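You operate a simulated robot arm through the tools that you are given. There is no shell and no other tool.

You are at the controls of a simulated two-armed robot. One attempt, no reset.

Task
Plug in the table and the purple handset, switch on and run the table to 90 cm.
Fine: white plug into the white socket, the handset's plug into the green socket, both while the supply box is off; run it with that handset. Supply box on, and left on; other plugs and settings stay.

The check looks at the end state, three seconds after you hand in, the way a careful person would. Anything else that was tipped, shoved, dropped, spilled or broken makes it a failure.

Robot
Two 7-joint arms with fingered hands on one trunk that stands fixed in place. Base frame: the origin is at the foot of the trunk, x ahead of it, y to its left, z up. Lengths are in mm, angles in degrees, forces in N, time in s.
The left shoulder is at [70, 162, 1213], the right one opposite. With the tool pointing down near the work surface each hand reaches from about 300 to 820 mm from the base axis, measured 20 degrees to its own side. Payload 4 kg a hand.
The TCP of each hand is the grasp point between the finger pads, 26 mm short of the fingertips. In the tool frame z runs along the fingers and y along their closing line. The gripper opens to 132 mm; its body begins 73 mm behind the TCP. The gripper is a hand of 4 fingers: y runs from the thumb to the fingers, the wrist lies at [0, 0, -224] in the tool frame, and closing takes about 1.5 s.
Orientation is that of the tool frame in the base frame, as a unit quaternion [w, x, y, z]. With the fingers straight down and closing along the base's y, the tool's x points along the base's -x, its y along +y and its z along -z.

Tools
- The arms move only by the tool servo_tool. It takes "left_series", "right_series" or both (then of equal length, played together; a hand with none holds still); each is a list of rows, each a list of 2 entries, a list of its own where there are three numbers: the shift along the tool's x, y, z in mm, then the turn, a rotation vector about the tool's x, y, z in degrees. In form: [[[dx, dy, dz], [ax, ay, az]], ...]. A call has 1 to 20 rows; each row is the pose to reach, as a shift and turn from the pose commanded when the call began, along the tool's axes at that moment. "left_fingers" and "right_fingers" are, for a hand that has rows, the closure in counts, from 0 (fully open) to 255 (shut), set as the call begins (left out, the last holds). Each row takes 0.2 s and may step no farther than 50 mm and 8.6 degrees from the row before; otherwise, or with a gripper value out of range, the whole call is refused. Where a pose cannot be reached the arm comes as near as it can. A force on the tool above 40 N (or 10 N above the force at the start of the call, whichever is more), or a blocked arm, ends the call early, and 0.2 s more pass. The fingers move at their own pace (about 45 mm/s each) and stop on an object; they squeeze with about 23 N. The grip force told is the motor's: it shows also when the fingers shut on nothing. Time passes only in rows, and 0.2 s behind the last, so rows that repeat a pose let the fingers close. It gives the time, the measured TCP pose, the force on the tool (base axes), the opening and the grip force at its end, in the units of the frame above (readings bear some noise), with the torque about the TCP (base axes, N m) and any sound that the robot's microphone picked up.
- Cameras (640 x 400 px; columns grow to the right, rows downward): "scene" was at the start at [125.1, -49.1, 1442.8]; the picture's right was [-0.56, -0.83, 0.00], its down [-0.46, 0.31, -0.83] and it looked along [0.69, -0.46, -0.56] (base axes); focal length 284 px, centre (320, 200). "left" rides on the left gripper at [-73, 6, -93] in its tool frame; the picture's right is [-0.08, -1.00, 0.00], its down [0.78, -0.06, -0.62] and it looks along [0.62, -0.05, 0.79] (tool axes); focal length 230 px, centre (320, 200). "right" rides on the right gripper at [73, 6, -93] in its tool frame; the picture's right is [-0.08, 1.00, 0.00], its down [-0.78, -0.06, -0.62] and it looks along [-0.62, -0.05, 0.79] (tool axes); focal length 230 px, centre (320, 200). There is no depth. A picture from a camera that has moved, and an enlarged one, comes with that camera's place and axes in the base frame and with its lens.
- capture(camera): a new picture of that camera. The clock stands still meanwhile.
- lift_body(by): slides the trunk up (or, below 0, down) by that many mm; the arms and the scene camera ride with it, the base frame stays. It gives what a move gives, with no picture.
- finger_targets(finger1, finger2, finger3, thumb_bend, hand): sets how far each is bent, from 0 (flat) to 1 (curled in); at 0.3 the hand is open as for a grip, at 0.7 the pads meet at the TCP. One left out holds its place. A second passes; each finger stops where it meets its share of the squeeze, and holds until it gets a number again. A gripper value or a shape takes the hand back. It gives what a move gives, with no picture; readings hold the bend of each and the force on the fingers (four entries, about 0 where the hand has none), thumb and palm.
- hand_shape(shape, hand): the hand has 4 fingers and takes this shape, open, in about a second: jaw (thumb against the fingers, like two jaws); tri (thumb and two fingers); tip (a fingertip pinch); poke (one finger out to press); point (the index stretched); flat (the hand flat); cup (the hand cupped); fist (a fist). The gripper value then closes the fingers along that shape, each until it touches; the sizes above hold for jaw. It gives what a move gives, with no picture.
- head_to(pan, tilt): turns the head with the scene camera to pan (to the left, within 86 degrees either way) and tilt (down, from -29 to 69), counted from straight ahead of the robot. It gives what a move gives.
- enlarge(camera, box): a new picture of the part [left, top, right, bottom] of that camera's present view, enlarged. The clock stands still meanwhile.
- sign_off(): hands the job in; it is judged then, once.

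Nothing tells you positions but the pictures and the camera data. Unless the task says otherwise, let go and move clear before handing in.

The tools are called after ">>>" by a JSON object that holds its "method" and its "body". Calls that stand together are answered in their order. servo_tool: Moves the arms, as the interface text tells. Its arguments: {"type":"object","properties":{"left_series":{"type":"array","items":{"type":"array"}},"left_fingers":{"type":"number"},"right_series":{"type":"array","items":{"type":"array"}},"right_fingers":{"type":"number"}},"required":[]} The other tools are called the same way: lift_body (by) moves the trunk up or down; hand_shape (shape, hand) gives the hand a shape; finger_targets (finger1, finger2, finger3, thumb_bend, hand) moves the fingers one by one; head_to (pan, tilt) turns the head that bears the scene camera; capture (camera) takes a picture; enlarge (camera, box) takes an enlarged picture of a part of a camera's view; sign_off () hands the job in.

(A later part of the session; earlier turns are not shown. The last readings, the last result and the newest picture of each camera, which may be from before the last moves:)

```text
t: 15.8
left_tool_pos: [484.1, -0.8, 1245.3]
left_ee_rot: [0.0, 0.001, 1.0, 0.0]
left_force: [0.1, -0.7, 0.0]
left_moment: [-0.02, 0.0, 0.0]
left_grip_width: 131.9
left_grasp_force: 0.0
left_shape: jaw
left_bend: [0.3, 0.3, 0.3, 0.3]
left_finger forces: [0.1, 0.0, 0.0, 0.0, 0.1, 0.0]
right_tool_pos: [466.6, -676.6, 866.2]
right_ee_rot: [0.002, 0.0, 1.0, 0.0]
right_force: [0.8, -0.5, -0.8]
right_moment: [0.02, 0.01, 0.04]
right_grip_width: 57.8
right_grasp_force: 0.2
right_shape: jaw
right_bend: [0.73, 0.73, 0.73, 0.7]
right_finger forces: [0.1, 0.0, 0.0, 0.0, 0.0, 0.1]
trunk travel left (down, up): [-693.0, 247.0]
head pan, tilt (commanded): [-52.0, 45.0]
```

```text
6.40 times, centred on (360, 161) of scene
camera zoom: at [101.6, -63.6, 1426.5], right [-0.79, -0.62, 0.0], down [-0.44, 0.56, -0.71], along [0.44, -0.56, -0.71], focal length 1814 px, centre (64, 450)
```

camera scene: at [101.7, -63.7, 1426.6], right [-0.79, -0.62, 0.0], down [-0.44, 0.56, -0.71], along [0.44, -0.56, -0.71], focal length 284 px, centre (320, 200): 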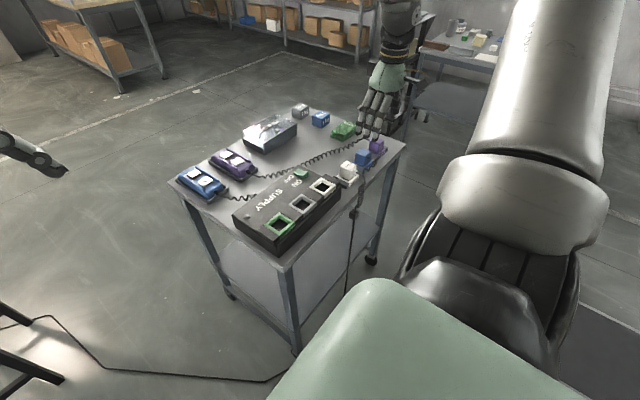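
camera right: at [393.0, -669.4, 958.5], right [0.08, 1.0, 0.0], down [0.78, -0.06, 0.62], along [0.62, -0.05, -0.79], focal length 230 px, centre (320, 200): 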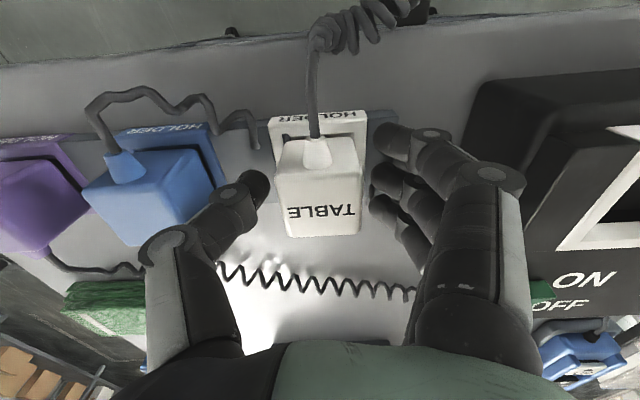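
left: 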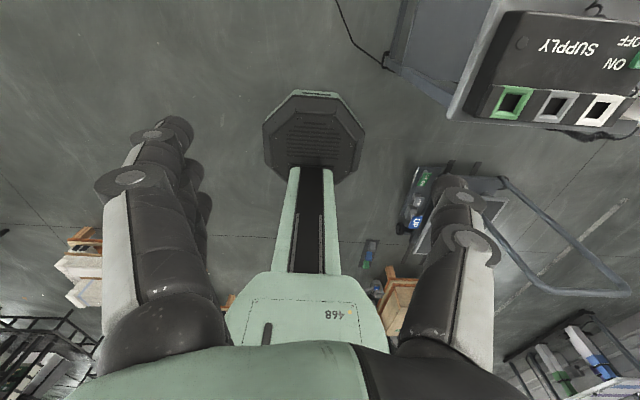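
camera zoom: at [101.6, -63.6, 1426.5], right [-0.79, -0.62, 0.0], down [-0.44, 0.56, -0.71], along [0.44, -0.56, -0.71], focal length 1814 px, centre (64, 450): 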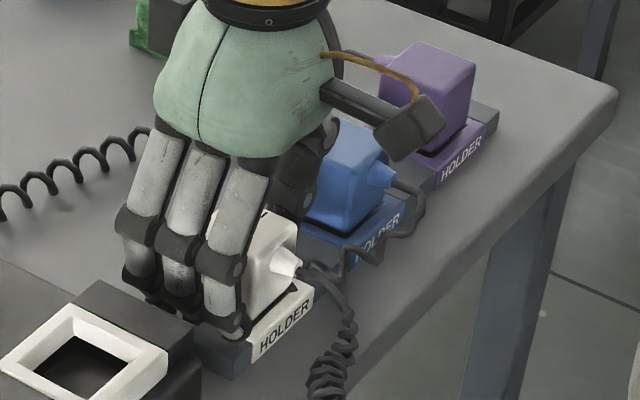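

The fingers straddle the white plug with space on both sides. I'll close the grip now.

>>> {"method": "servo_tool", "body": {"right_series": [[[0, 0, 0], [0, 0, 0]], [[0, 0, 0], [0, 0, 0]], [[0, 0, 0], [0, 0, 0]], [[0, 0, 0], [0, 0, 0]], [[0, 0, 0], [0, 0, 0]], [[0, 0, 0], [0, 0, 0]], [[0, 0, 0], [0, 0, 0]]], "right_fingers": 255}}

>>> {"method": "capture", "body": {"camera": "right"}}

```text
t: 17.4
left_tool_pos: [483.3, -0.7, 1245.6]
left_ee_rot: [-0.001, 0.0, 1.0, 0.0]
left_force: [-0.1, 0.2, -0.2]
left_moment: [0.02, -0.01, 0.03]
left_grip_width: 131.8
left_grasp_force: 0.2
left_shape: jaw
left_bend: [0.3, 0.3, 0.3, 0.3]
left_finger forces: [0.1, 0.0, 0.0, 0.0, 0.1, 0.0]
right_tool_pos: [466.2, -676.1, 865.1]
right_ee_rot: [0.0, -0.001, 1.0, 0.001]
right_force: [-0.1, 0.0, 0.4]
right_moment: [0.03, 0.02, -0.01]
right_grip_width: 33.8
right_grasp_force: 23.2
right_shape: jaw
right_bend: [0.73, 0.73, 0.73, 0.7]
right_finger forces: [7.5, 7.5, 6.2, 0.1, 20.3, 0.0]
trunk travel left (down, up): [-693.0, 247.0]
head pan, tilt (commanded): [-52.0, 45.0]
```

```text
taken
camera right: at [393.0, -669.4, 958.4], right [0.08, 1.0, 0.0], down [0.78, -0.06, 0.62], along [0.62, -0.05, -0.79], focal length 230 px, centre (320, 200)
```

right: 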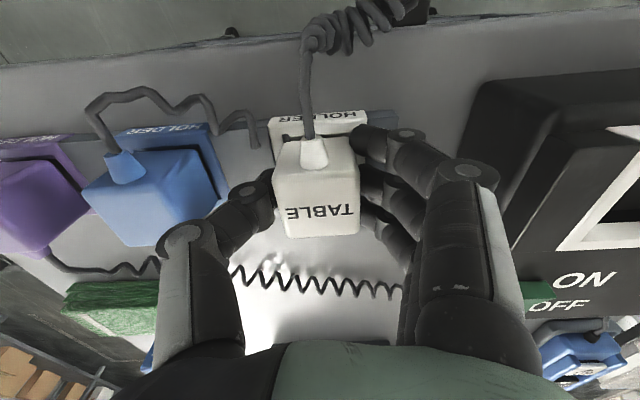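

All three fingers and the thumb are on the plug. I'll lift it straight out slowly.

>>> {"method": "servo_tool", "body": {"right_series": [[[0, 0, -5], [0, 0, 0]], [[0, 0, -10], [0, 0, 0]], [[0, 0, -15], [0, 0, 0]], [[0, 0, -20], [0, 0, 0]], [[0, 0, -25], [0, 0, 0]], [[0, 0, -30], [0, 0, 0]], [[0, 0, -35], [0, 0, 0]], [[0, 0, -40], [0, 0, 0]], [[0, 0, -40], [0, 0, 0]]]}}

>>> {"method": "capture", "body": {"camera": "right"}}

>>> {"method": "enlarge", "body": {"camera": "scene", "box": [300, 120, 400, 182]}}

```text
t: 19.4
left_tool_pos: [484.0, -1.2, 1243.9]
left_ee_rot: [0.0, 0.001, 1.0, 0.0]
left_force: [0.6, 0.1, -0.4]
left_moment: [0.02, -0.04, -0.01]
left_grip_width: 131.8
left_grasp_force: 0.0
left_shape: jaw
left_bend: [0.3, 0.3, 0.3, 0.3]
left_finger forces: [0.1, 0.0, 0.0, 0.0, 0.1, 0.0]
right_tool_pos: [466.1, -674.7, 905.3]
right_ee_rot: [0.0, 0.0, 1.0, 0.001]
right_force: [0.2, 0.1, -0.1]
right_moment: [0.0, 0.01, 0.04]
right_grip_width: 33.3
right_grasp_force: 23.1
right_shape: jaw
right_bend: [0.73, 0.73, 0.73, 0.7]
right_finger forces: [7.5, 7.8, 6.2, 0.0, 21.3, 0.1]
trunk travel left (down, up): [-693.0, 247.0]
head pan, tilt (commanded): [-52.0, 45.0]
```

```text
taken
camera right: at [392.2, -668.5, 997.5], right [0.08, 1.0, 0.0], down [0.78, -0.06, 0.62], along [0.61, -0.05, -0.79], focal length 230 px, centre (320, 200)
```

right: 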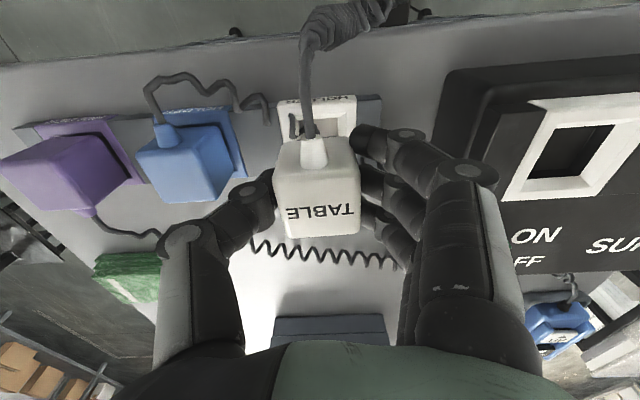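

```text
6.40 times, centred on (350, 151) of scene
camera zoom: at [102.0, -63.9, 1426.5], right [-0.79, -0.62, 0.0], down [-0.44, 0.56, -0.71], along [0.44, -0.56, -0.71], focal length 1814 px, centre (128, 514)
```

zoom: 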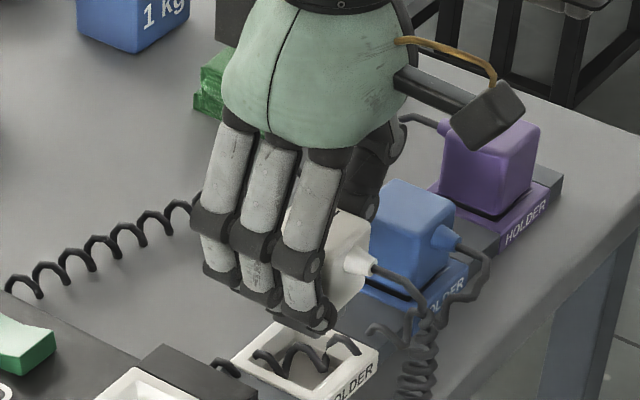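

>>> {"method": "servo_tool", "body": {"right_series": [[[0, 0, -20], [0, 0, 0]], [[0, 0, -45], [0, 0, 0]], [[0, 0, -60], [0, 0, 0]], [[0, 0, -60], [0, 0, 0]]]}}

>>> {"method": "enlarge", "body": {"camera": "scene", "box": [310, 90, 410, 152]}}

>>> {"method": "enlarge", "body": {"camera": "scene", "box": [320, 130, 400, 180]}}

>>> {"method": "enlarge", "body": {"camera": "right", "box": [240, 80, 400, 180]}}

```text
t: 20.4
left_tool_pos: [483.8, -1.8, 1245.4]
left_ee_rot: [0.0, 0.0, 1.0, 0.0]
left_force: [-0.2, 0.0, 0.1]
left_moment: [0.02, 0.02, 0.02]
left_grip_width: 131.8
left_grasp_force: 0.1
left_shape: jaw
left_bend: [0.3, 0.3, 0.3, 0.3]
left_finger forces: [0.0, 0.0, 0.1, 0.0, 0.1, 0.1]
right_tool_pos: [465.0, -674.6, 964.9]
right_ee_rot: [0.0, 0.0, 1.0, 0.0]
right_force: [-0.3, -0.2, -1.2]
right_moment: [0.0, 0.03, -0.02]
right_grip_width: 33.2
right_grasp_force: 23.4
right_shape: jaw
right_bend: [0.73, 0.73, 0.73, 0.7]
right_finger forces: [7.5, 7.9, 6.3, 0.0, 21.2, 0.1]
trunk travel left (down, up): [-693.0, 247.0]
head pan, tilt (commanded): [-52.0, 45.0]
```

```text
6.40 times, centred on (360, 121) of scene
camera zoom: at [101.9, -63.9, 1426.5], right [-0.79, -0.62, 0.0], down [-0.44, 0.56, -0.71], along [0.44, -0.56, -0.71], focal length 1814 px, centre (64, 706)
```

zoom: 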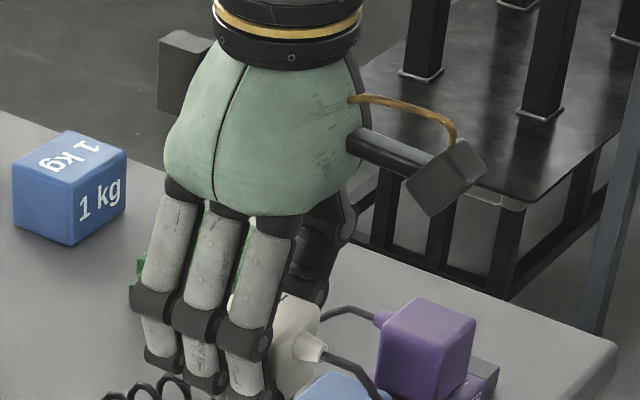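

```text
8.00 times, centred on (360, 155) of scene
camera zoom: at [101.9, -63.9, 1426.5], right [-0.79, -0.62, 0.0], down [-0.44, 0.56, -0.71], along [0.44, -0.56, -0.71], focal length 2268 px, centre (0, 560)
```

zoom: 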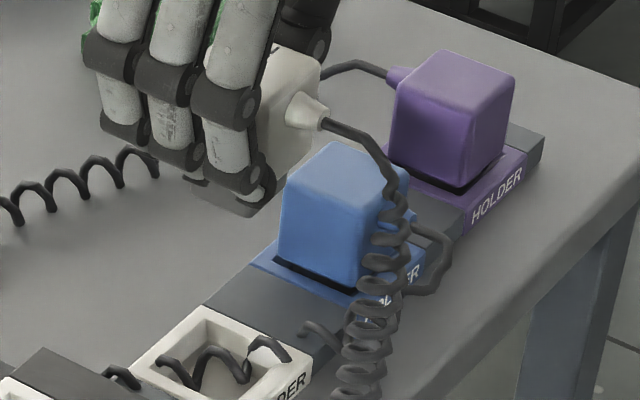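

```text
4.00 times, centred on (320, 130) of right
camera zoom: at [391.3, -668.5, 1057.2], right [0.08, 1.0, 0.0], down [0.78, -0.06, 0.62], along [0.61, -0.05, -0.79], focal length 920 px, centre (320, 480)
```

zoom: 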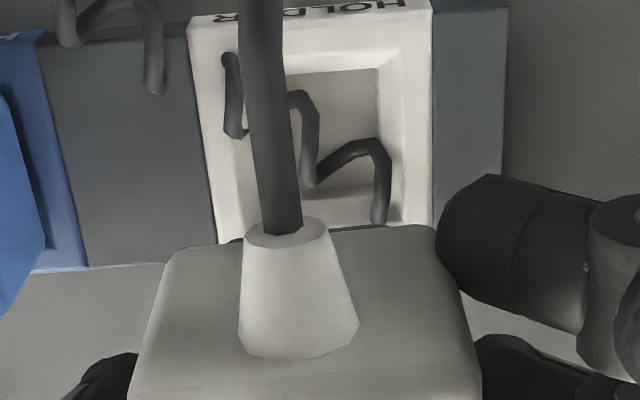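

The plug is free and held squarely. I'll carry it at height over toward the white socket, then measure the socket from the hand camera.

>>> {"method": "servo_tool", "body": {"right_series": [[[0, 0, -20], [0, 0, 0]], [[2, 30, -20], [0, 0, 0]], [[4, 60, -20], [0, 0, 0]], [[6, 90, -20], [0, 0, 0]], [[8, 120, -20], [0, 0, 0]], [[10, 142, -20], [0, 0, 0]], [[10, 142, -20], [0, 0, 0]], [[10, 142, -20], [0, 0, 0]]]}}

>>> {"method": "capture", "body": {"camera": "right"}}

>>> {"method": "capture", "body": {"camera": "scene"}}

>>> {"method": "enlarge", "body": {"camera": "scene", "box": [250, 100, 378, 180]}}

```text
t: 22.2
left_tool_pos: [484.6, -1.7, 1244.6]
left_ee_rot: [0.0, 0.0, 1.0, 0.0]
left_force: [-0.9, 0.2, -1.0]
left_moment: [0.01, -0.03, -0.02]
left_grip_width: 131.7
left_grasp_force: 0.1
left_shape: jaw
left_bend: [0.3, 0.3, 0.3, 0.3]
left_finger forces: [0.0, 0.0, 0.1, 0.1, 0.0, 0.0]
right_tool_pos: [456.4, -533.4, 984.3]
right_ee_rot: [0.0, -0.001, 1.0, 0.001]
right_force: [0.5, -0.4, 0.0]
right_moment: [0.03, 0.0, 0.01]
right_grip_width: 32.4
right_grasp_force: 22.9
right_shape: jaw
right_bend: [0.73, 0.73, 0.74, 0.7]
right_finger forces: [7.8, 9.0, 5.6, 0.1, 20.6, 0.0]
trunk travel left (down, up): [-693.0, 247.0]
head pan, tilt (commanded): [-52.0, 45.0]
```

```text
taken
camera right: at [383.7, -527.2, 1077.5], right [0.08, 1.0, 0.0], down [0.78, -0.06, 0.62], along [0.62, -0.05, -0.79], focal length 230 px, centre (320, 200)
```

right: 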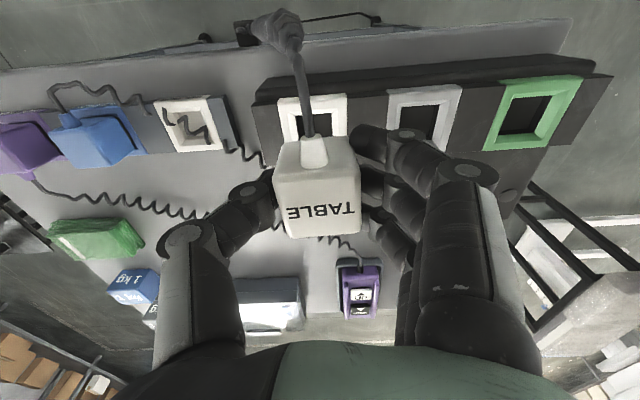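

```text
taken
camera scene: at [101.8, -63.7, 1426.5], right [-0.79, -0.62, 0.0], down [-0.44, 0.56, -0.71], along [0.44, -0.56, -0.71], focal length 284 px, centre (320, 200)
```

scene: 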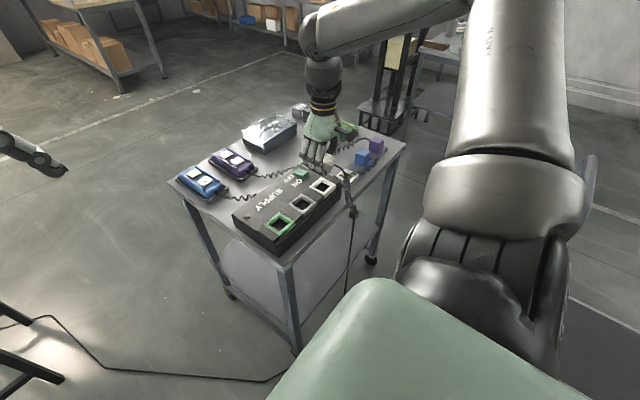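

```text
5.00 times, centred on (314, 140) of scene
camera zoom: at [101.8, -63.7, 1426.5], right [-0.79, -0.62, 0.0], down [-0.44, 0.56, -0.71], along [0.44, -0.56, -0.71], focal length 1418 px, centre (350, 500)
```

zoom: 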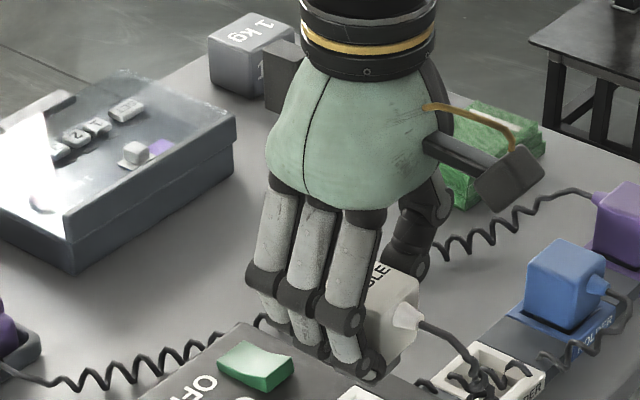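

>>> {"method": "enlarge", "body": {"camera": "right", "box": [250, 50, 410, 150]}}

>>> {"method": "enlarge", "body": {"camera": "right", "box": [370, 50, 610, 200]}}

>>> {"method": "enlarge", "body": {"camera": "right", "box": [260, 120, 380, 250]}}

```text
4.00 times, centred on (330, 100) of right
camera zoom: at [383.7, -527.2, 1077.5], right [0.08, 1.0, 0.0], down [0.78, -0.06, 0.62], along [0.62, -0.05, -0.79], focal length 920 px, centre (280, 600)
```

zoom: 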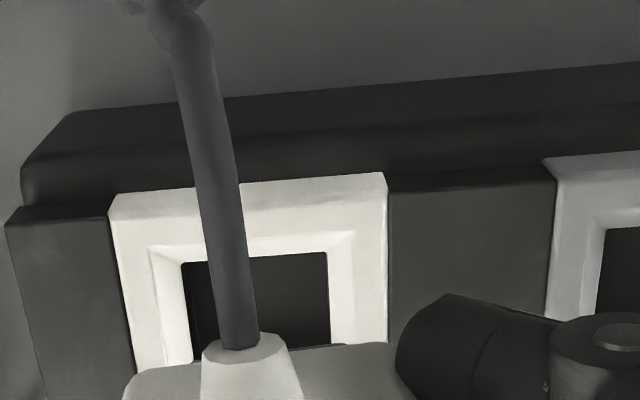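

```text
2.67 times, centred on (490, 125) of right
camera zoom: at [383.7, -527.2, 1077.5], right [0.08, 1.0, 0.0], down [0.78, -0.06, 0.62], along [0.62, -0.05, -0.79], focal length 614 px, centre (-133, 400)
```

zoom: 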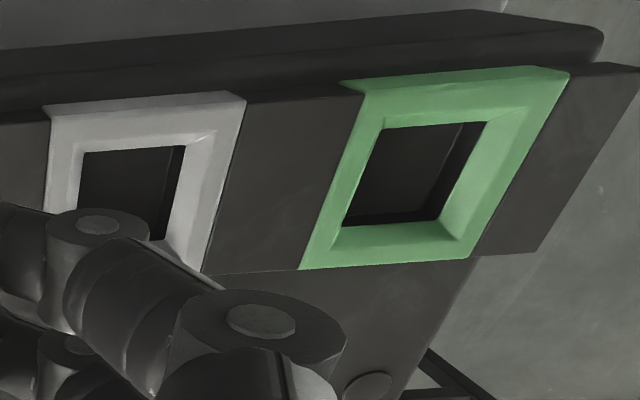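

```text
3.08 times, centred on (320, 185) of right
camera zoom: at [383.7, -527.2, 1077.5], right [0.08, 1.0, 0.0], down [0.78, -0.06, 0.62], along [0.62, -0.05, -0.79], focal length 708 px, centre (320, 246)
```

zoom: 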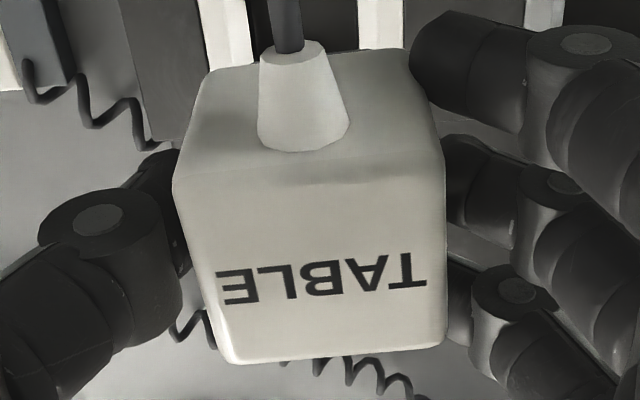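

The white socket hole is about 30 mm wide at [460, -537, 886], and the plug hangs about 2 mm ahead of the TCP with a slight yaw. I'll line it up and lower to just above the socket.

>>> {"method": "servo_tool", "body": {"right_series": [[[-1.3, -4.6, 0], [0, 0, 2]], [[-1.3, -4.6, 12], [0, 0, 2]], [[-1.3, -4.6, 24], [0, 0, 2]], [[-1.3, -4.6, 34], [0, 0, 2]], [[-1.3, -4.6, 34], [0, 0, 2]]]}}

>>> {"method": "capture", "body": {"camera": "right"}}

>>> {"method": "enlarge", "body": {"camera": "right", "box": [240, 60, 400, 160]}}

>>> {"method": "enlarge", "body": {"camera": "scene", "box": [280, 130, 360, 205]}}

```text
t: 23.4
left_tool_pos: [483.1, -1.5, 1245.4]
left_ee_rot: [0.001, 0.001, 1.0, 0.0]
left_force: [0.4, 0.4, -0.5]
left_moment: [0.05, 0.0, 0.0]
left_grip_width: 131.8
left_grasp_force: 0.1
left_shape: jaw
left_bend: [0.3, 0.3, 0.3, 0.3]
left_finger forces: [0.0, 0.0, 0.0, 0.0, 0.0, 0.0]
right_tool_pos: [457.2, -536.0, 950.7]
right_ee_rot: [0.001, 0.017, 1.0, 0.0]
right_force: [0.9, -0.5, -0.8]
right_moment: [0.0, 0.0, 0.03]
right_grip_width: 32.4
right_grasp_force: 22.9
right_shape: jaw
right_bend: [0.73, 0.73, 0.74, 0.7]
right_finger forces: [7.7, 9.0, 5.5, 0.0, 20.4, 0.0]
trunk travel left (down, up): [-693.0, 247.0]
head pan, tilt (commanded): [-52.0, 45.0]
```

```text
taken
camera right: at [384.5, -528.2, 1043.8], right [0.11, 0.99, 0.0], down [0.78, -0.09, 0.62], along [0.61, -0.07, -0.79], focal length 230 px, centre (320, 200)
```

right: 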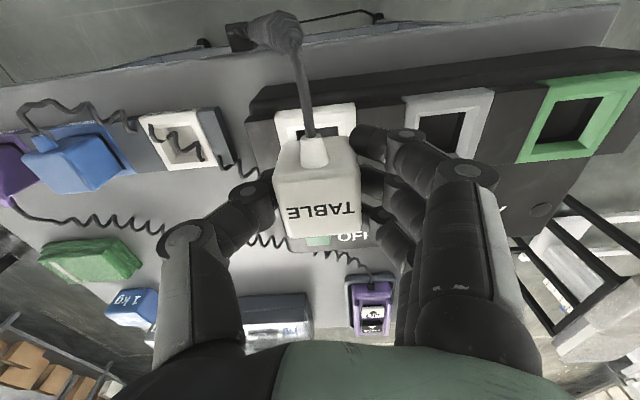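

```text
4.00 times, centred on (320, 110) of right
camera zoom: at [384.5, -528.2, 1043.8], right [0.11, 0.99, 0.0], down [0.78, -0.09, 0.62], along [0.61, -0.07, -0.79], focal length 920 px, centre (320, 560)
```

zoom: 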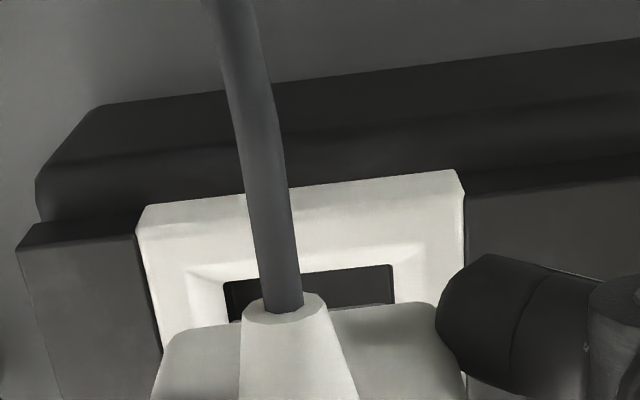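

```text
5.33 times, centred on (320, 168) of scene
camera zoom: at [101.7, -63.6, 1426.5], right [-0.79, -0.62, 0.0], down [-0.44, 0.56, -0.71], along [0.44, -0.56, -0.71], focal length 1512 px, centre (320, 373)
```

zoom: 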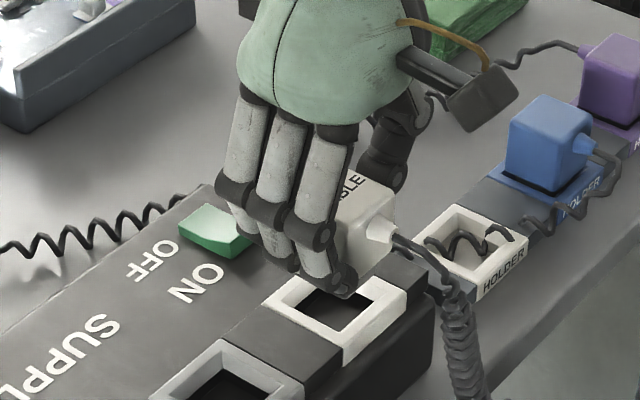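

Socket and plug agree to within about 1 mm. I'll lower it slowly and let the force reading stop me.

>>> {"method": "servo_tool", "body": {"right_series": [[[0, -0.8, 3], [0, 0, 0]], [[0, -0.8, 6], [0, 0, 0]], [[0, -0.8, 9], [0, 0, 0]], [[0, -0.8, 12], [0, 0, 0]], [[0, -0.8, 15], [0, 0, 0]], [[0, -0.8, 18], [0, 0, 0]], [[0, -0.8, 20], [0, 0, 0]]]}}

>>> {"method": "capture", "body": {"camera": "right"}}

>>> {"method": "enlarge", "body": {"camera": "scene", "box": [280, 130, 360, 205]}}

```text
t: 25.0
left_tool_pos: [484.7, -0.9, 1243.8]
left_ee_rot: [0.001, 0.0, 1.0, -0.001]
left_force: [-0.6, 0.5, 0.0]
left_moment: [0.02, 0.03, 0.0]
left_grip_width: 131.5
left_grasp_force: 0.1
left_shape: jaw
left_bend: [0.3, 0.3, 0.3, 0.3]
left_finger forces: [0.1, 0.0, 0.0, 0.0, 0.0, 0.0]
right_tool_pos: [457.7, -538.4, 931.0]
right_ee_rot: [0.0, 0.017, 1.0, 0.0]
right_force: [0.1, 0.0, -0.3]
right_moment: [0.03, 0.01, -0.02]
right_grip_width: 32.4
right_grasp_force: 23.3
right_shape: jaw
right_bend: [0.73, 0.73, 0.74, 0.7]
right_finger forces: [7.8, 9.0, 5.7, 0.1, 20.4, 0.0]
trunk travel left (down, up): [-693.0, 247.0]
head pan, tilt (commanded): [-52.0, 45.0]
```

```text
taken
camera right: at [383.8, -528.9, 1023.7], right [0.11, 0.99, 0.0], down [0.78, -0.09, 0.62], along [0.61, -0.07, -0.79], focal length 230 px, centre (320, 200)
```

right: 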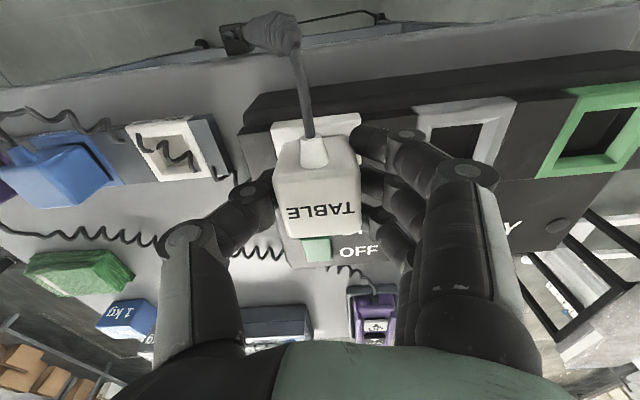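

```text
5.33 times, centred on (320, 168) of scene
camera zoom: at [101.9, -63.7, 1426.5], right [-0.79, -0.62, 0.0], down [-0.44, 0.56, -0.71], along [0.44, -0.56, -0.71], focal length 1512 px, centre (320, 373)
```

zoom: 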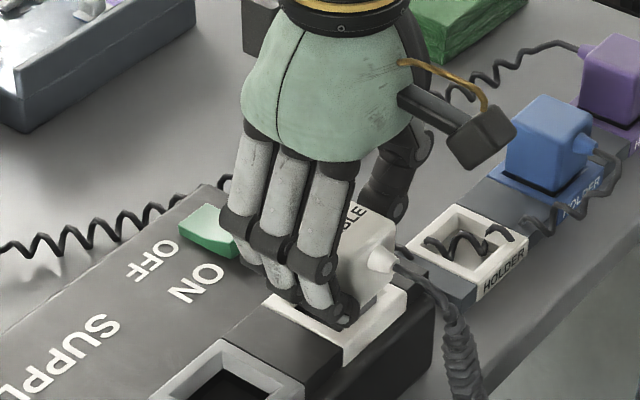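

>>> {"method": "servo_tool", "body": {"right_series": [[[0, 0, 2], [0, 0, 0]], [[0, 0, 4], [0, 0, 0]], [[0, 0, 6], [0, 0, 0]], [[0, 0, 8], [0, 0, 0]], [[0, 0, 8], [0, 0, 0]]]}}

>>> {"method": "capture", "body": {"camera": "right"}}

>>> {"method": "enlarge", "body": {"camera": "scene", "box": [280, 130, 360, 205]}}

```text
t: 26.2
left_tool_pos: [484.3, 1.6, 1245.2]
left_ee_rot: [0.0, 0.0, 1.0, -0.001]
left_force: [-0.1, -0.8, -0.5]
left_moment: [0.0, 0.03, 0.0]
left_grip_width: 131.7
left_grasp_force: 0.1
left_shape: jaw
left_bend: [0.3, 0.3, 0.3, 0.3]
left_finger forces: [0.0, 0.0, 0.0, 0.1, 0.0, 0.0]
right_tool_pos: [460.0, -535.8, 924.7]
right_ee_rot: [0.003, 0.017, 1.0, -0.001]
right_force: [13.1, -1.9, 19.5]
right_moment: [0.1, -0.3, -0.14]
right_grip_width: 32.9
right_grasp_force: 23.5
right_shape: jaw
right_bend: [0.73, 0.74, 0.75, 0.7]
right_finger forces: [7.7, 9.8, 11.7, 0.1, 25.4, 0.0]
trunk travel left (down, up): [-693.0, 247.0]
head pan, tilt (commanded): [-52.0, 45.0]
```

```text
taken
camera right: at [385.9, -527.7, 1017.8], right [0.11, 0.99, 0.0], down [0.78, -0.09, 0.62], along [0.62, -0.07, -0.78], focal length 230 px, centre (320, 200)
```

right: 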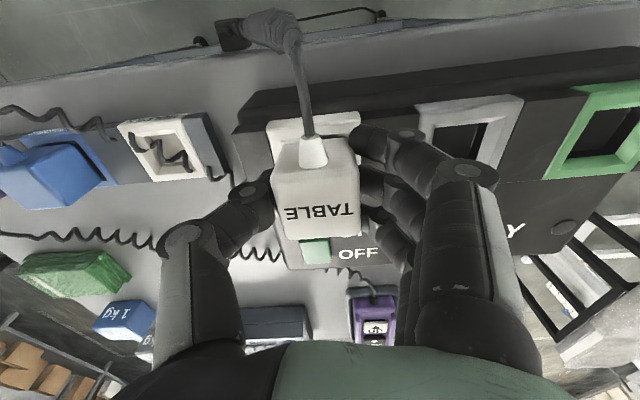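

```text
5.33 times, centred on (320, 168) of scene
camera zoom: at [102.1, -61.8, 1426.8], right [-0.79, -0.62, 0.0], down [-0.44, 0.56, -0.71], along [0.44, -0.56, -0.71], focal length 1512 px, centre (320, 373)
```

zoom: 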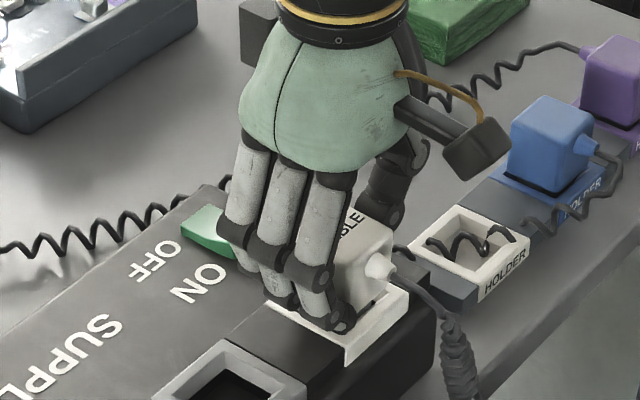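

>>> {"method": "servo_tool", "body": {"right_series": [[[-1.5, 0.5, 0], [0, 0, 0]], [[-2.5, 1, 0], [0, 0, 0]], [[-2.5, 1, 0], [0, 0, 0]]]}}

>>> {"method": "enlarge", "body": {"camera": "right", "box": [240, 90, 400, 250]}}

>>> {"method": "enlarge", "body": {"camera": "scene", "box": [310, 160, 358, 190]}}

```text
t: 27.0
left_tool_pos: [485.1, -1.0, 1243.2]
left_ee_rot: [-0.001, 0.001, 1.0, 0.0]
left_force: [-0.1, 0.2, -0.5]
left_moment: [-0.05, -0.01, 0.02]
left_grip_width: 131.9
left_grasp_force: 0.0
left_shape: jaw
left_bend: [0.3, 0.3, 0.3, 0.3]
left_finger forces: [0.0, 0.1, 0.1, 0.0, 0.1, 0.1]
right_tool_pos: [459.5, -536.6, 920.2]
right_ee_rot: [-0.001, 0.017, 1.0, 0.001]
right_force: [9.6, 0.3, 1.7]
right_moment: [0.05, -0.32, -0.16]
right_grip_width: 32.8
right_grasp_force: 22.4
right_shape: jaw
right_bend: [0.73, 0.73, 0.75, 0.71]
right_finger forces: [7.8, 9.0, 11.9, 0.0, 21.0, 0.0]
trunk travel left (down, up): [-693.0, 247.0]
head pan, tilt (commanded): [-52.0, 45.0]
```

```text
2.50 times, centred on (320, 170) of right
camera zoom: at [387.1, -528.2, 1013.8], right [0.11, 0.99, 0.0], down [0.78, -0.09, 0.61], along [0.61, -0.07, -0.79], focal length 575 px, centre (320, 275)
```

zoom: 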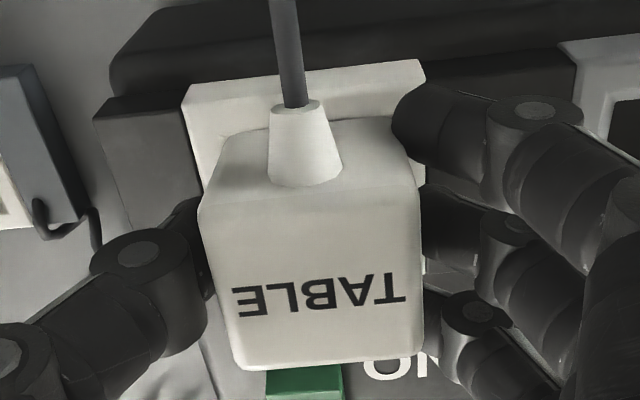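

```text
13.33 times, centred on (334, 175) of scene
camera zoom: at [103.7, -63.9, 1426.2], right [-0.79, -0.62, 0.0], down [-0.44, 0.56, -0.71], along [0.43, -0.56, -0.71], focal length 3780 px, centre (133, 533)
```

zoom: 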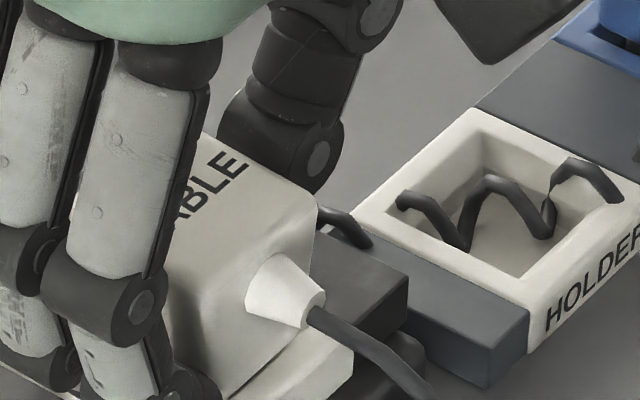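

The plug dropped in further once shifted. A sideways force remains, so I'll ease +x a bit and keep pressing gently.

>>> {"method": "servo_tool", "body": {"right_series": [[[-1.5, 0, 0], [0, 0, 0]], [[-2, 0, 2], [0, 0, 0]], [[-2, 0, 4], [0, 0, 0]], [[-2, 0, 6], [0, 0, 0]], [[-2, 0, 6], [0, 0, 0]]]}}

>>> {"method": "enlarge", "body": {"camera": "right", "box": [240, 90, 400, 250]}}

>>> {"method": "enlarge", "body": {"camera": "scene", "box": [310, 160, 358, 190]}}

```text
t: 28.2
left_tool_pos: [483.0, 1.1, 1245.2]
left_ee_rot: [0.0, 0.001, 1.0, 0.0]
left_force: [0.2, -1.1, -1.4]
left_moment: [0.0, -0.03, 0.01]
left_grip_width: 131.8
left_grasp_force: 0.1
left_shape: jaw
left_bend: [0.3, 0.3, 0.3, 0.3]
left_finger forces: [0.1, 0.0, 0.1, 0.0, 0.0, 0.1]
right_tool_pos: [460.7, -536.5, 918.9]
right_ee_rot: [0.001, 0.018, 1.0, 0.0]
right_force: [3.1, -4.8, 19.0]
right_moment: [-0.02, 0.08, -0.08]
right_grip_width: 33.3
right_grasp_force: 23.1
right_shape: jaw
right_bend: [0.74, 0.74, 0.75, 0.71]
right_finger forces: [9.3, 9.0, 6.2, 0.1, 26.2, 0.1]
trunk travel left (down, up): [-693.0, 247.0]
head pan, tilt (commanded): [-52.0, 45.0]
```

```text
2.50 times, centred on (320, 170) of right
camera zoom: at [387.7, -527.6, 1011.7], right [0.11, 0.99, 0.0], down [0.78, -0.09, 0.62], along [0.62, -0.07, -0.79], focal length 575 px, centre (320, 275)
```

zoom: 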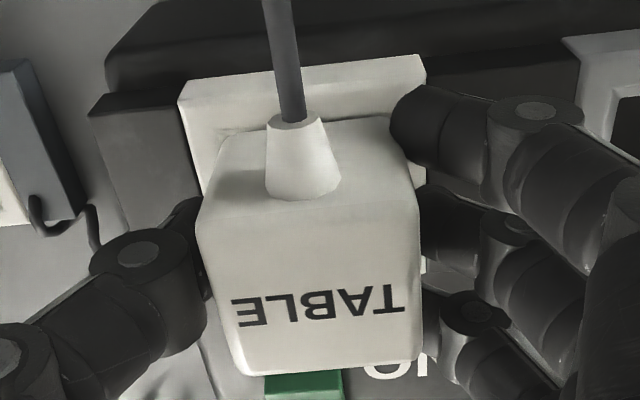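

```text
13.33 times, centred on (334, 175) of scene
camera zoom: at [100.4, -62.4, 1426.9], right [-0.79, -0.62, 0.0], down [-0.43, 0.56, -0.71], along [0.44, -0.56, -0.71], focal length 3780 px, centre (133, 533)
```

zoom: 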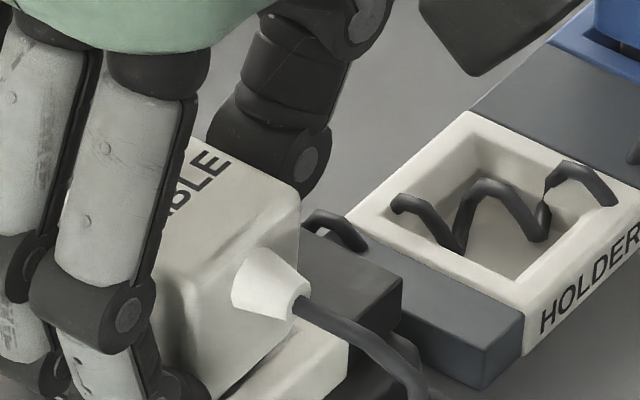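

>>> {"method": "enlarge", "body": {"camera": "right", "box": [275, 100, 355, 150]}}

>>> {"method": "enlarge", "body": {"camera": "scene", "box": [318, 170, 350, 190]}}

```text
8.00 times, centred on (315, 125) of right
camera zoom: at [387.7, -527.6, 1011.7], right [0.11, 0.99, 0.0], down [0.78, -0.09, 0.62], along [0.62, -0.07, -0.79], focal length 1841 px, centre (360, 800)
```

zoom: 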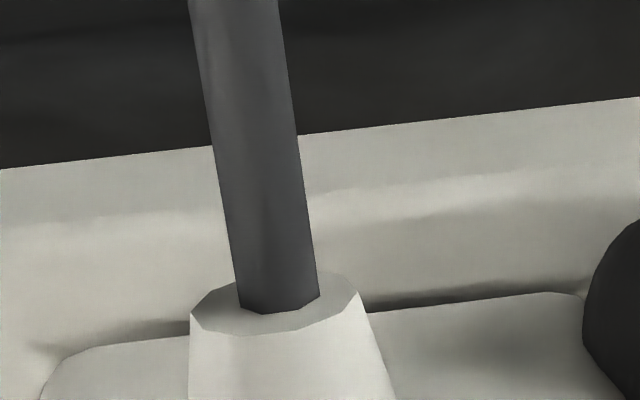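

```text
16.00 times, centred on (334, 180) of scene
camera zoom: at [100.4, -62.4, 1426.9], right [-0.79, -0.62, 0.0], down [-0.43, 0.56, -0.71], along [0.44, -0.56, -0.71], focal length 4536 px, centre (96, 520)
```

zoom: 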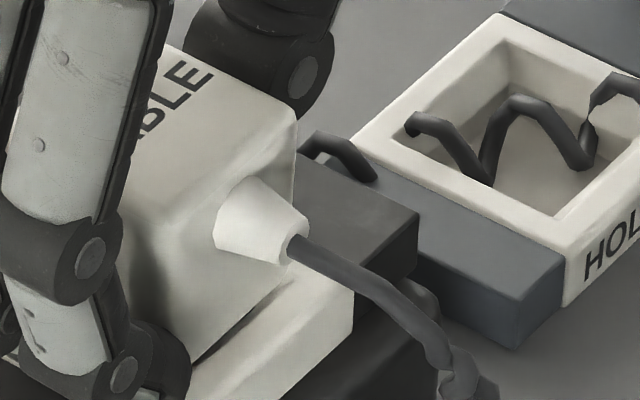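

The body is now almost flush with the frame. I'll press a little harder to confirm it's bottomed out.

>>> {"method": "servo_tool", "body": {"right_series": [[[0, 0, 1.5], [0, 0, 0]], [[0, 0, 3], [0, 0, 0]], [[0, 0, 4], [0, 0, 0]], [[0, 0, 4], [0, 0, 0]]]}}

>>> {"method": "enlarge", "body": {"camera": "right", "box": [240, 90, 400, 250]}}

>>> {"method": "enlarge", "body": {"camera": "scene", "box": [318, 170, 350, 190]}}

```text
t: 29.4
left_tool_pos: [482.5, 0.9, 1245.7]
left_ee_rot: [0.001, 0.0, 1.0, -0.001]
left_force: [-0.6, -0.6, 0.1]
left_moment: [0.02, 0.0, -0.02]
left_grip_width: 132.0
left_grasp_force: 0.0
left_shape: jaw
left_bend: [0.3, 0.3, 0.3, 0.3]
left_finger forces: [0.0, 0.1, 0.1, 0.1, 0.1, 0.1]
right_tool_pos: [462.6, -536.7, 917.9]
right_ee_rot: [0.005, 0.017, 1.0, -0.002]
right_force: [-2.1, 0.0, 19.0]
right_moment: [0.06, 0.2, -0.09]
right_grip_width: 34.9
right_grasp_force: 22.7
right_shape: jaw
right_bend: [0.74, 0.74, 0.75, 0.72]
right_finger forces: [9.8, 10.2, 5.0, 0.0, 23.3, 0.0]
trunk travel left (down, up): [-693.0, 247.0]
head pan, tilt (commanded): [-52.0, 45.0]
stopped in row 4 (right hand): the force on the tool passed its limit at 40 N (the readings are from after the stop); the commanded pose is now the measured one
```

```text
2.50 times, centred on (320, 170) of right
camera zoom: at [388.2, -527.5, 1009.6], right [0.11, 0.99, 0.0], down [0.78, -0.09, 0.62], along [0.62, -0.07, -0.78], focal length 575 px, centre (320, 275)
```

zoom: 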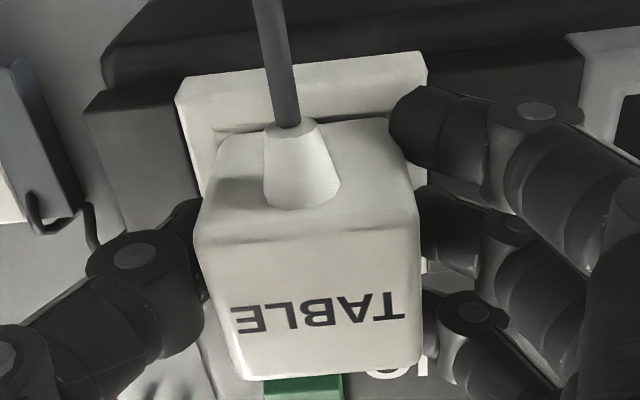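

```text
16.00 times, centred on (334, 180) of scene
camera zoom: at [99.1, -62.0, 1426.4], right [-0.79, -0.62, 0.0], down [-0.43, 0.56, -0.71], along [0.44, -0.56, -0.71], focal length 4536 px, centre (96, 520)
```

zoom: 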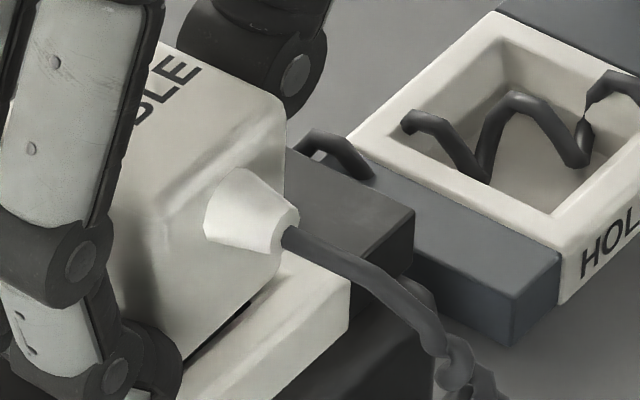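

It's bottomed against 40 N with perhaps a slight tilt. I'll open the hand and inspect how it sits.

>>> {"method": "servo_tool", "body": {"right_series": [[[1, 0, 0], [0, 0, 0]], [[1, 0, 0], [0, 0, 0]], [[1, 0, 0], [0, 0, 0]], [[1, 0, 0], [0, 0, 0]], [[1, 0, 0], [0, 0, 0]]], "right_fingers": 125}}

>>> {"method": "servo_tool", "body": {"right_series": [[[0, 0, -20], [0, 0, 0]], [[0, 0, -50], [0, 0, 0]], [[0, 0, -80], [0, 0, 0]], [[0, 0, -80], [0, 0, 0]]]}}

>>> {"method": "capture", "body": {"camera": "right"}}

>>> {"method": "enlarge", "body": {"camera": "right", "box": [240, 60, 400, 160]}}

>>> {"method": "enlarge", "body": {"camera": "scene", "box": [295, 160, 359, 200]}}

```text
t: 30.6
left_tool_pos: [483.5, 0.5, 1244.4]
left_ee_rot: [0.0, 0.0, 1.0, 0.0]
left_force: [0.1, -0.4, 0.3]
left_moment: [-0.03, 0.0, 0.01]
left_grip_width: 131.8
left_grasp_force: 0.0
left_shape: jaw
left_bend: [0.3, 0.3, 0.3, 0.3]
left_finger forces: [0.1, 0.0, 0.0, 0.0, 0.1, 0.1]
right_tool_pos: [460.7, -537.1, 915.2]
right_ee_rot: [0.004, 0.017, 1.0, -0.001]
right_force: [1.3, -4.4, 12.0]
right_moment: [0.31, 0.05, 0.02]
right_grip_width: 63.1
right_grasp_force: 0.0
right_shape: jaw
right_bend: [0.74, 0.74, 0.74, 0.7]
right_finger forces: [4.1, 4.0, 3.8, 0.1, 0.0, 0.0]
trunk travel left (down, up): [-693.0, 247.0]
head pan, tilt (commanded): [-52.0, 45.0]
```

```text
t: 31.6
left_tool_pos: [485.2, -1.1, 1245.3]
left_ee_rot: [-0.001, 0.001, 1.0, 0.001]
left_force: [0.6, 0.1, 0.7]
left_moment: [0.03, -0.01, 0.0]
left_grip_width: 131.8
left_grasp_force: 0.1
left_shape: jaw
left_bend: [0.3, 0.3, 0.3, 0.3]
left_finger forces: [0.1, 0.1, 0.1, 0.0, 0.0, 0.0]
right_tool_pos: [459.6, -539.8, 994.7]
right_ee_rot: [0.002, 0.018, 1.0, 0.0]
right_force: [-0.6, 0.0, -0.3]
right_moment: [0.02, -0.01, -0.02]
right_grip_width: 66.5
right_grasp_force: 0.0
right_shape: jaw
right_bend: [0.73, 0.73, 0.73, 0.7]
right_finger forces: [0.0, 0.1, 0.1, 0.1, 0.0, 0.0]
trunk travel left (down, up): [-693.0, 247.0]
head pan, tilt (commanded): [-52.0, 45.0]
```

```text
taken
camera right: at [386.5, -530.0, 1085.6], right [0.11, 0.99, 0.0], down [0.78, -0.09, 0.62], along [0.62, -0.07, -0.78], focal length 230 px, centre (320, 200)
```

right: 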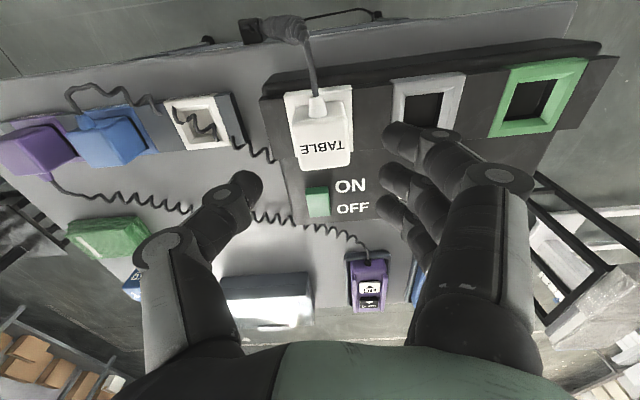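

```text
4.00 times, centred on (320, 110) of right
camera zoom: at [386.5, -530.0, 1085.6], right [0.11, 0.99, 0.0], down [0.78, -0.09, 0.62], along [0.62, -0.07, -0.78], focal length 920 px, centre (320, 560)
```

zoom: 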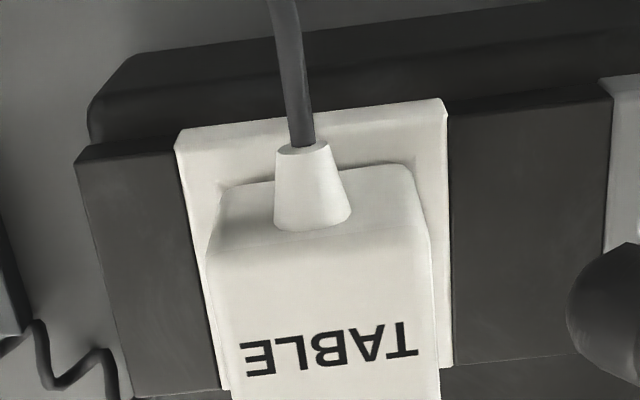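

```text
10.00 times, centred on (327, 180) of scene
camera zoom: at [102.1, -64.1, 1426.5], right [-0.79, -0.62, 0.0], down [-0.44, 0.56, -0.71], along [0.43, -0.56, -0.71], focal length 2835 px, centre (250, 400)
```

zoom: 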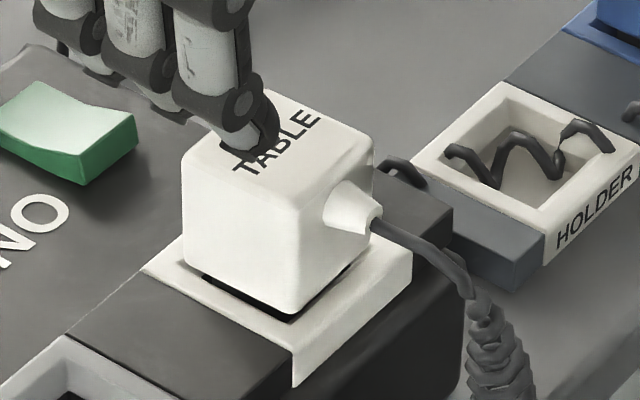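

The plug sits in the white socket with a small gap like the blue one in its holder, but the last push may have landed on the frame through the fingertips. I'll close the hand and press on top of the plug to seat it fully.

>>> {"method": "servo_tool", "body": {"right_series": [[[0, 0, -10], [0, 0, 0]], [[-1, 3, -10], [0, 0, 0]], [[-1, 3, -10], [0, 0, 0]], [[-1, 3, -10], [0, 0, 0]], [[-1, 3, -10], [0, 0, 0]], [[-1, 3, -10], [0, 0, 0]], [[-1, 3, -10], [0, 0, 0]]], "right_fingers": 255}}

>>> {"method": "capture", "body": {"camera": "right"}}

>>> {"method": "enlarge", "body": {"camera": "scene", "box": [295, 145, 359, 185]}}

>>> {"method": "enlarge", "body": {"camera": "scene", "box": [325, 130, 405, 180]}}

```text
t: 33.2
left_tool_pos: [484.7, -0.8, 1245.4]
left_ee_rot: [-0.001, 0.0, 1.0, 0.0]
left_force: [-0.1, 0.0, -0.7]
left_moment: [0.0, -0.01, -0.04]
left_grip_width: 132.0
left_grasp_force: 0.0
left_shape: jaw
left_bend: [0.3, 0.3, 0.3, 0.3]
left_finger forces: [0.0, 0.0, 0.0, 0.1, 0.0, 0.0]
right_tool_pos: [462.0, -534.9, 1003.8]
right_ee_rot: [0.003, 0.018, 1.0, 0.0]
right_force: [0.2, 0.2, -1.1]
right_moment: [0.04, 0.0, 0.0]
right_grip_width: 0.0
right_grasp_force: 23.1
right_shape: jaw
right_bend: [0.67, 0.59, 0.67, 0.66]
right_finger forces: [0.0, 0.0, 0.0, 0.0, 0.1, 0.0]
trunk travel left (down, up): [-693.0, 247.0]
head pan, tilt (commanded): [-52.0, 45.0]
```

```text
taken
camera right: at [388.3, -526.7, 1096.7], right [0.11, 0.99, 0.0], down [0.78, -0.09, 0.62], along [0.62, -0.07, -0.78], focal length 230 px, centre (320, 200)
```

right: 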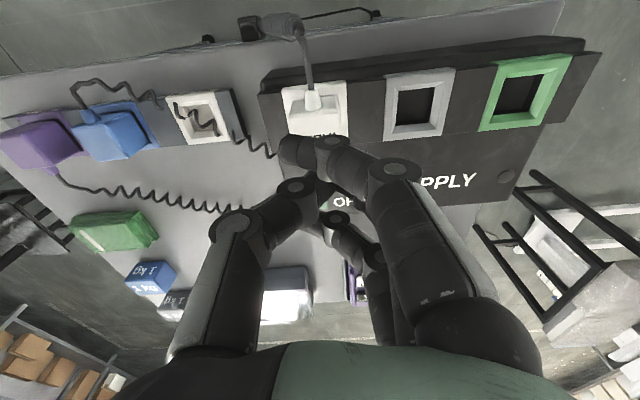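

```text
10.00 times, centred on (327, 165) of scene
camera zoom: at [101.7, -63.6, 1426.5], right [-0.79, -0.62, 0.0], down [-0.44, 0.56, -0.71], along [0.44, -0.56, -0.71], focal length 2835 px, centre (250, 550)
```

zoom: 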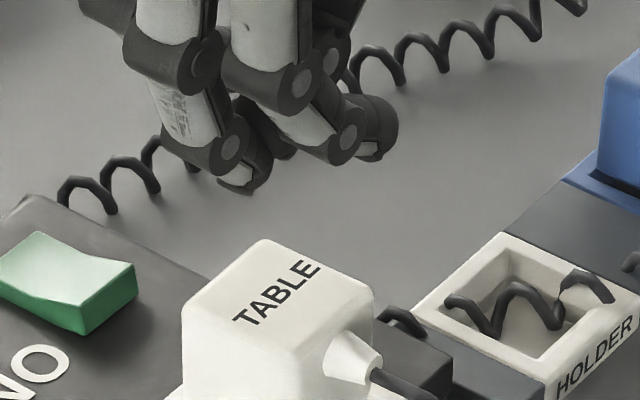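

```text
8.00 times, centred on (365, 155) of scene
camera zoom: at [101.7, -63.6, 1426.5], right [-0.79, -0.62, 0.0], down [-0.44, 0.56, -0.71], along [0.44, -0.56, -0.71], focal length 2268 px, centre (-40, 560)
```

zoom: 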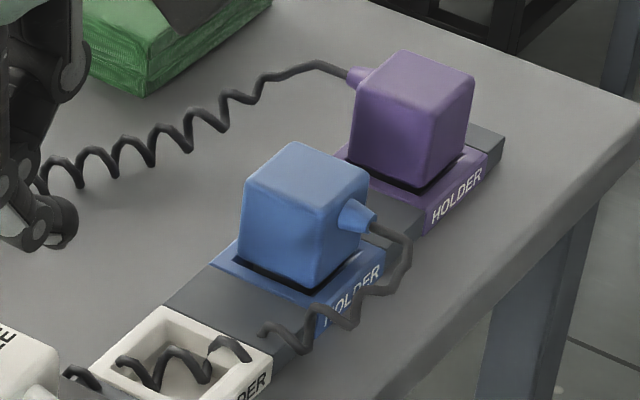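

>>> {"method": "enlarge", "body": {"camera": "scene", "box": [306, 165, 346, 190]}}

>>> {"method": "enlarge", "body": {"camera": "scene", "box": [345, 142, 385, 167]}}

```text
16.00 times, centred on (326, 178) of scene
camera zoom: at [101.7, -63.6, 1426.5], right [-0.79, -0.62, 0.0], down [-0.44, 0.56, -0.71], along [0.44, -0.56, -0.71], focal length 4536 px, centre (224, 560)
```

zoom: 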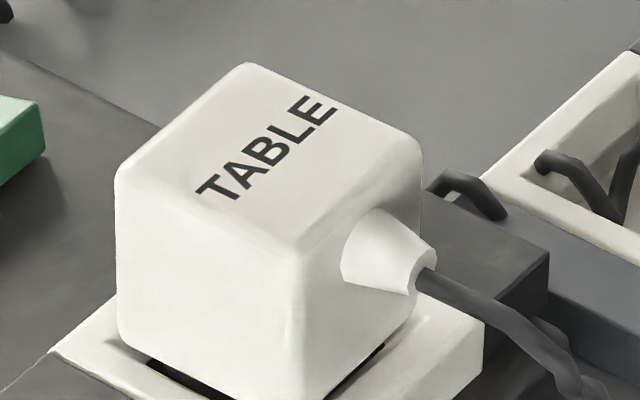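

```text
16.00 times, centred on (365, 154) of scene
camera zoom: at [101.7, -63.6, 1426.5], right [-0.79, -0.62, 0.0], down [-0.44, 0.56, -0.71], along [0.44, -0.56, -0.71], focal length 4536 px, centre (-400, 928)
```

zoom: 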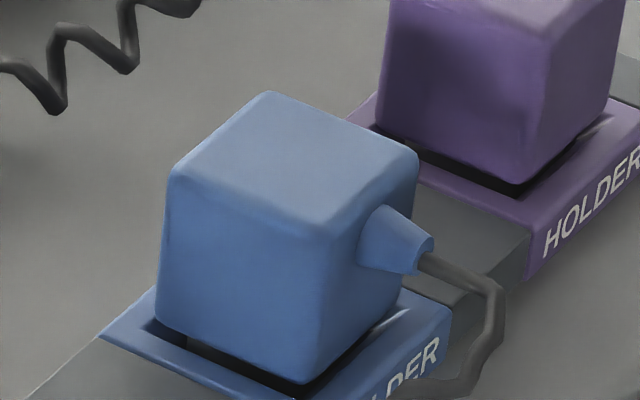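

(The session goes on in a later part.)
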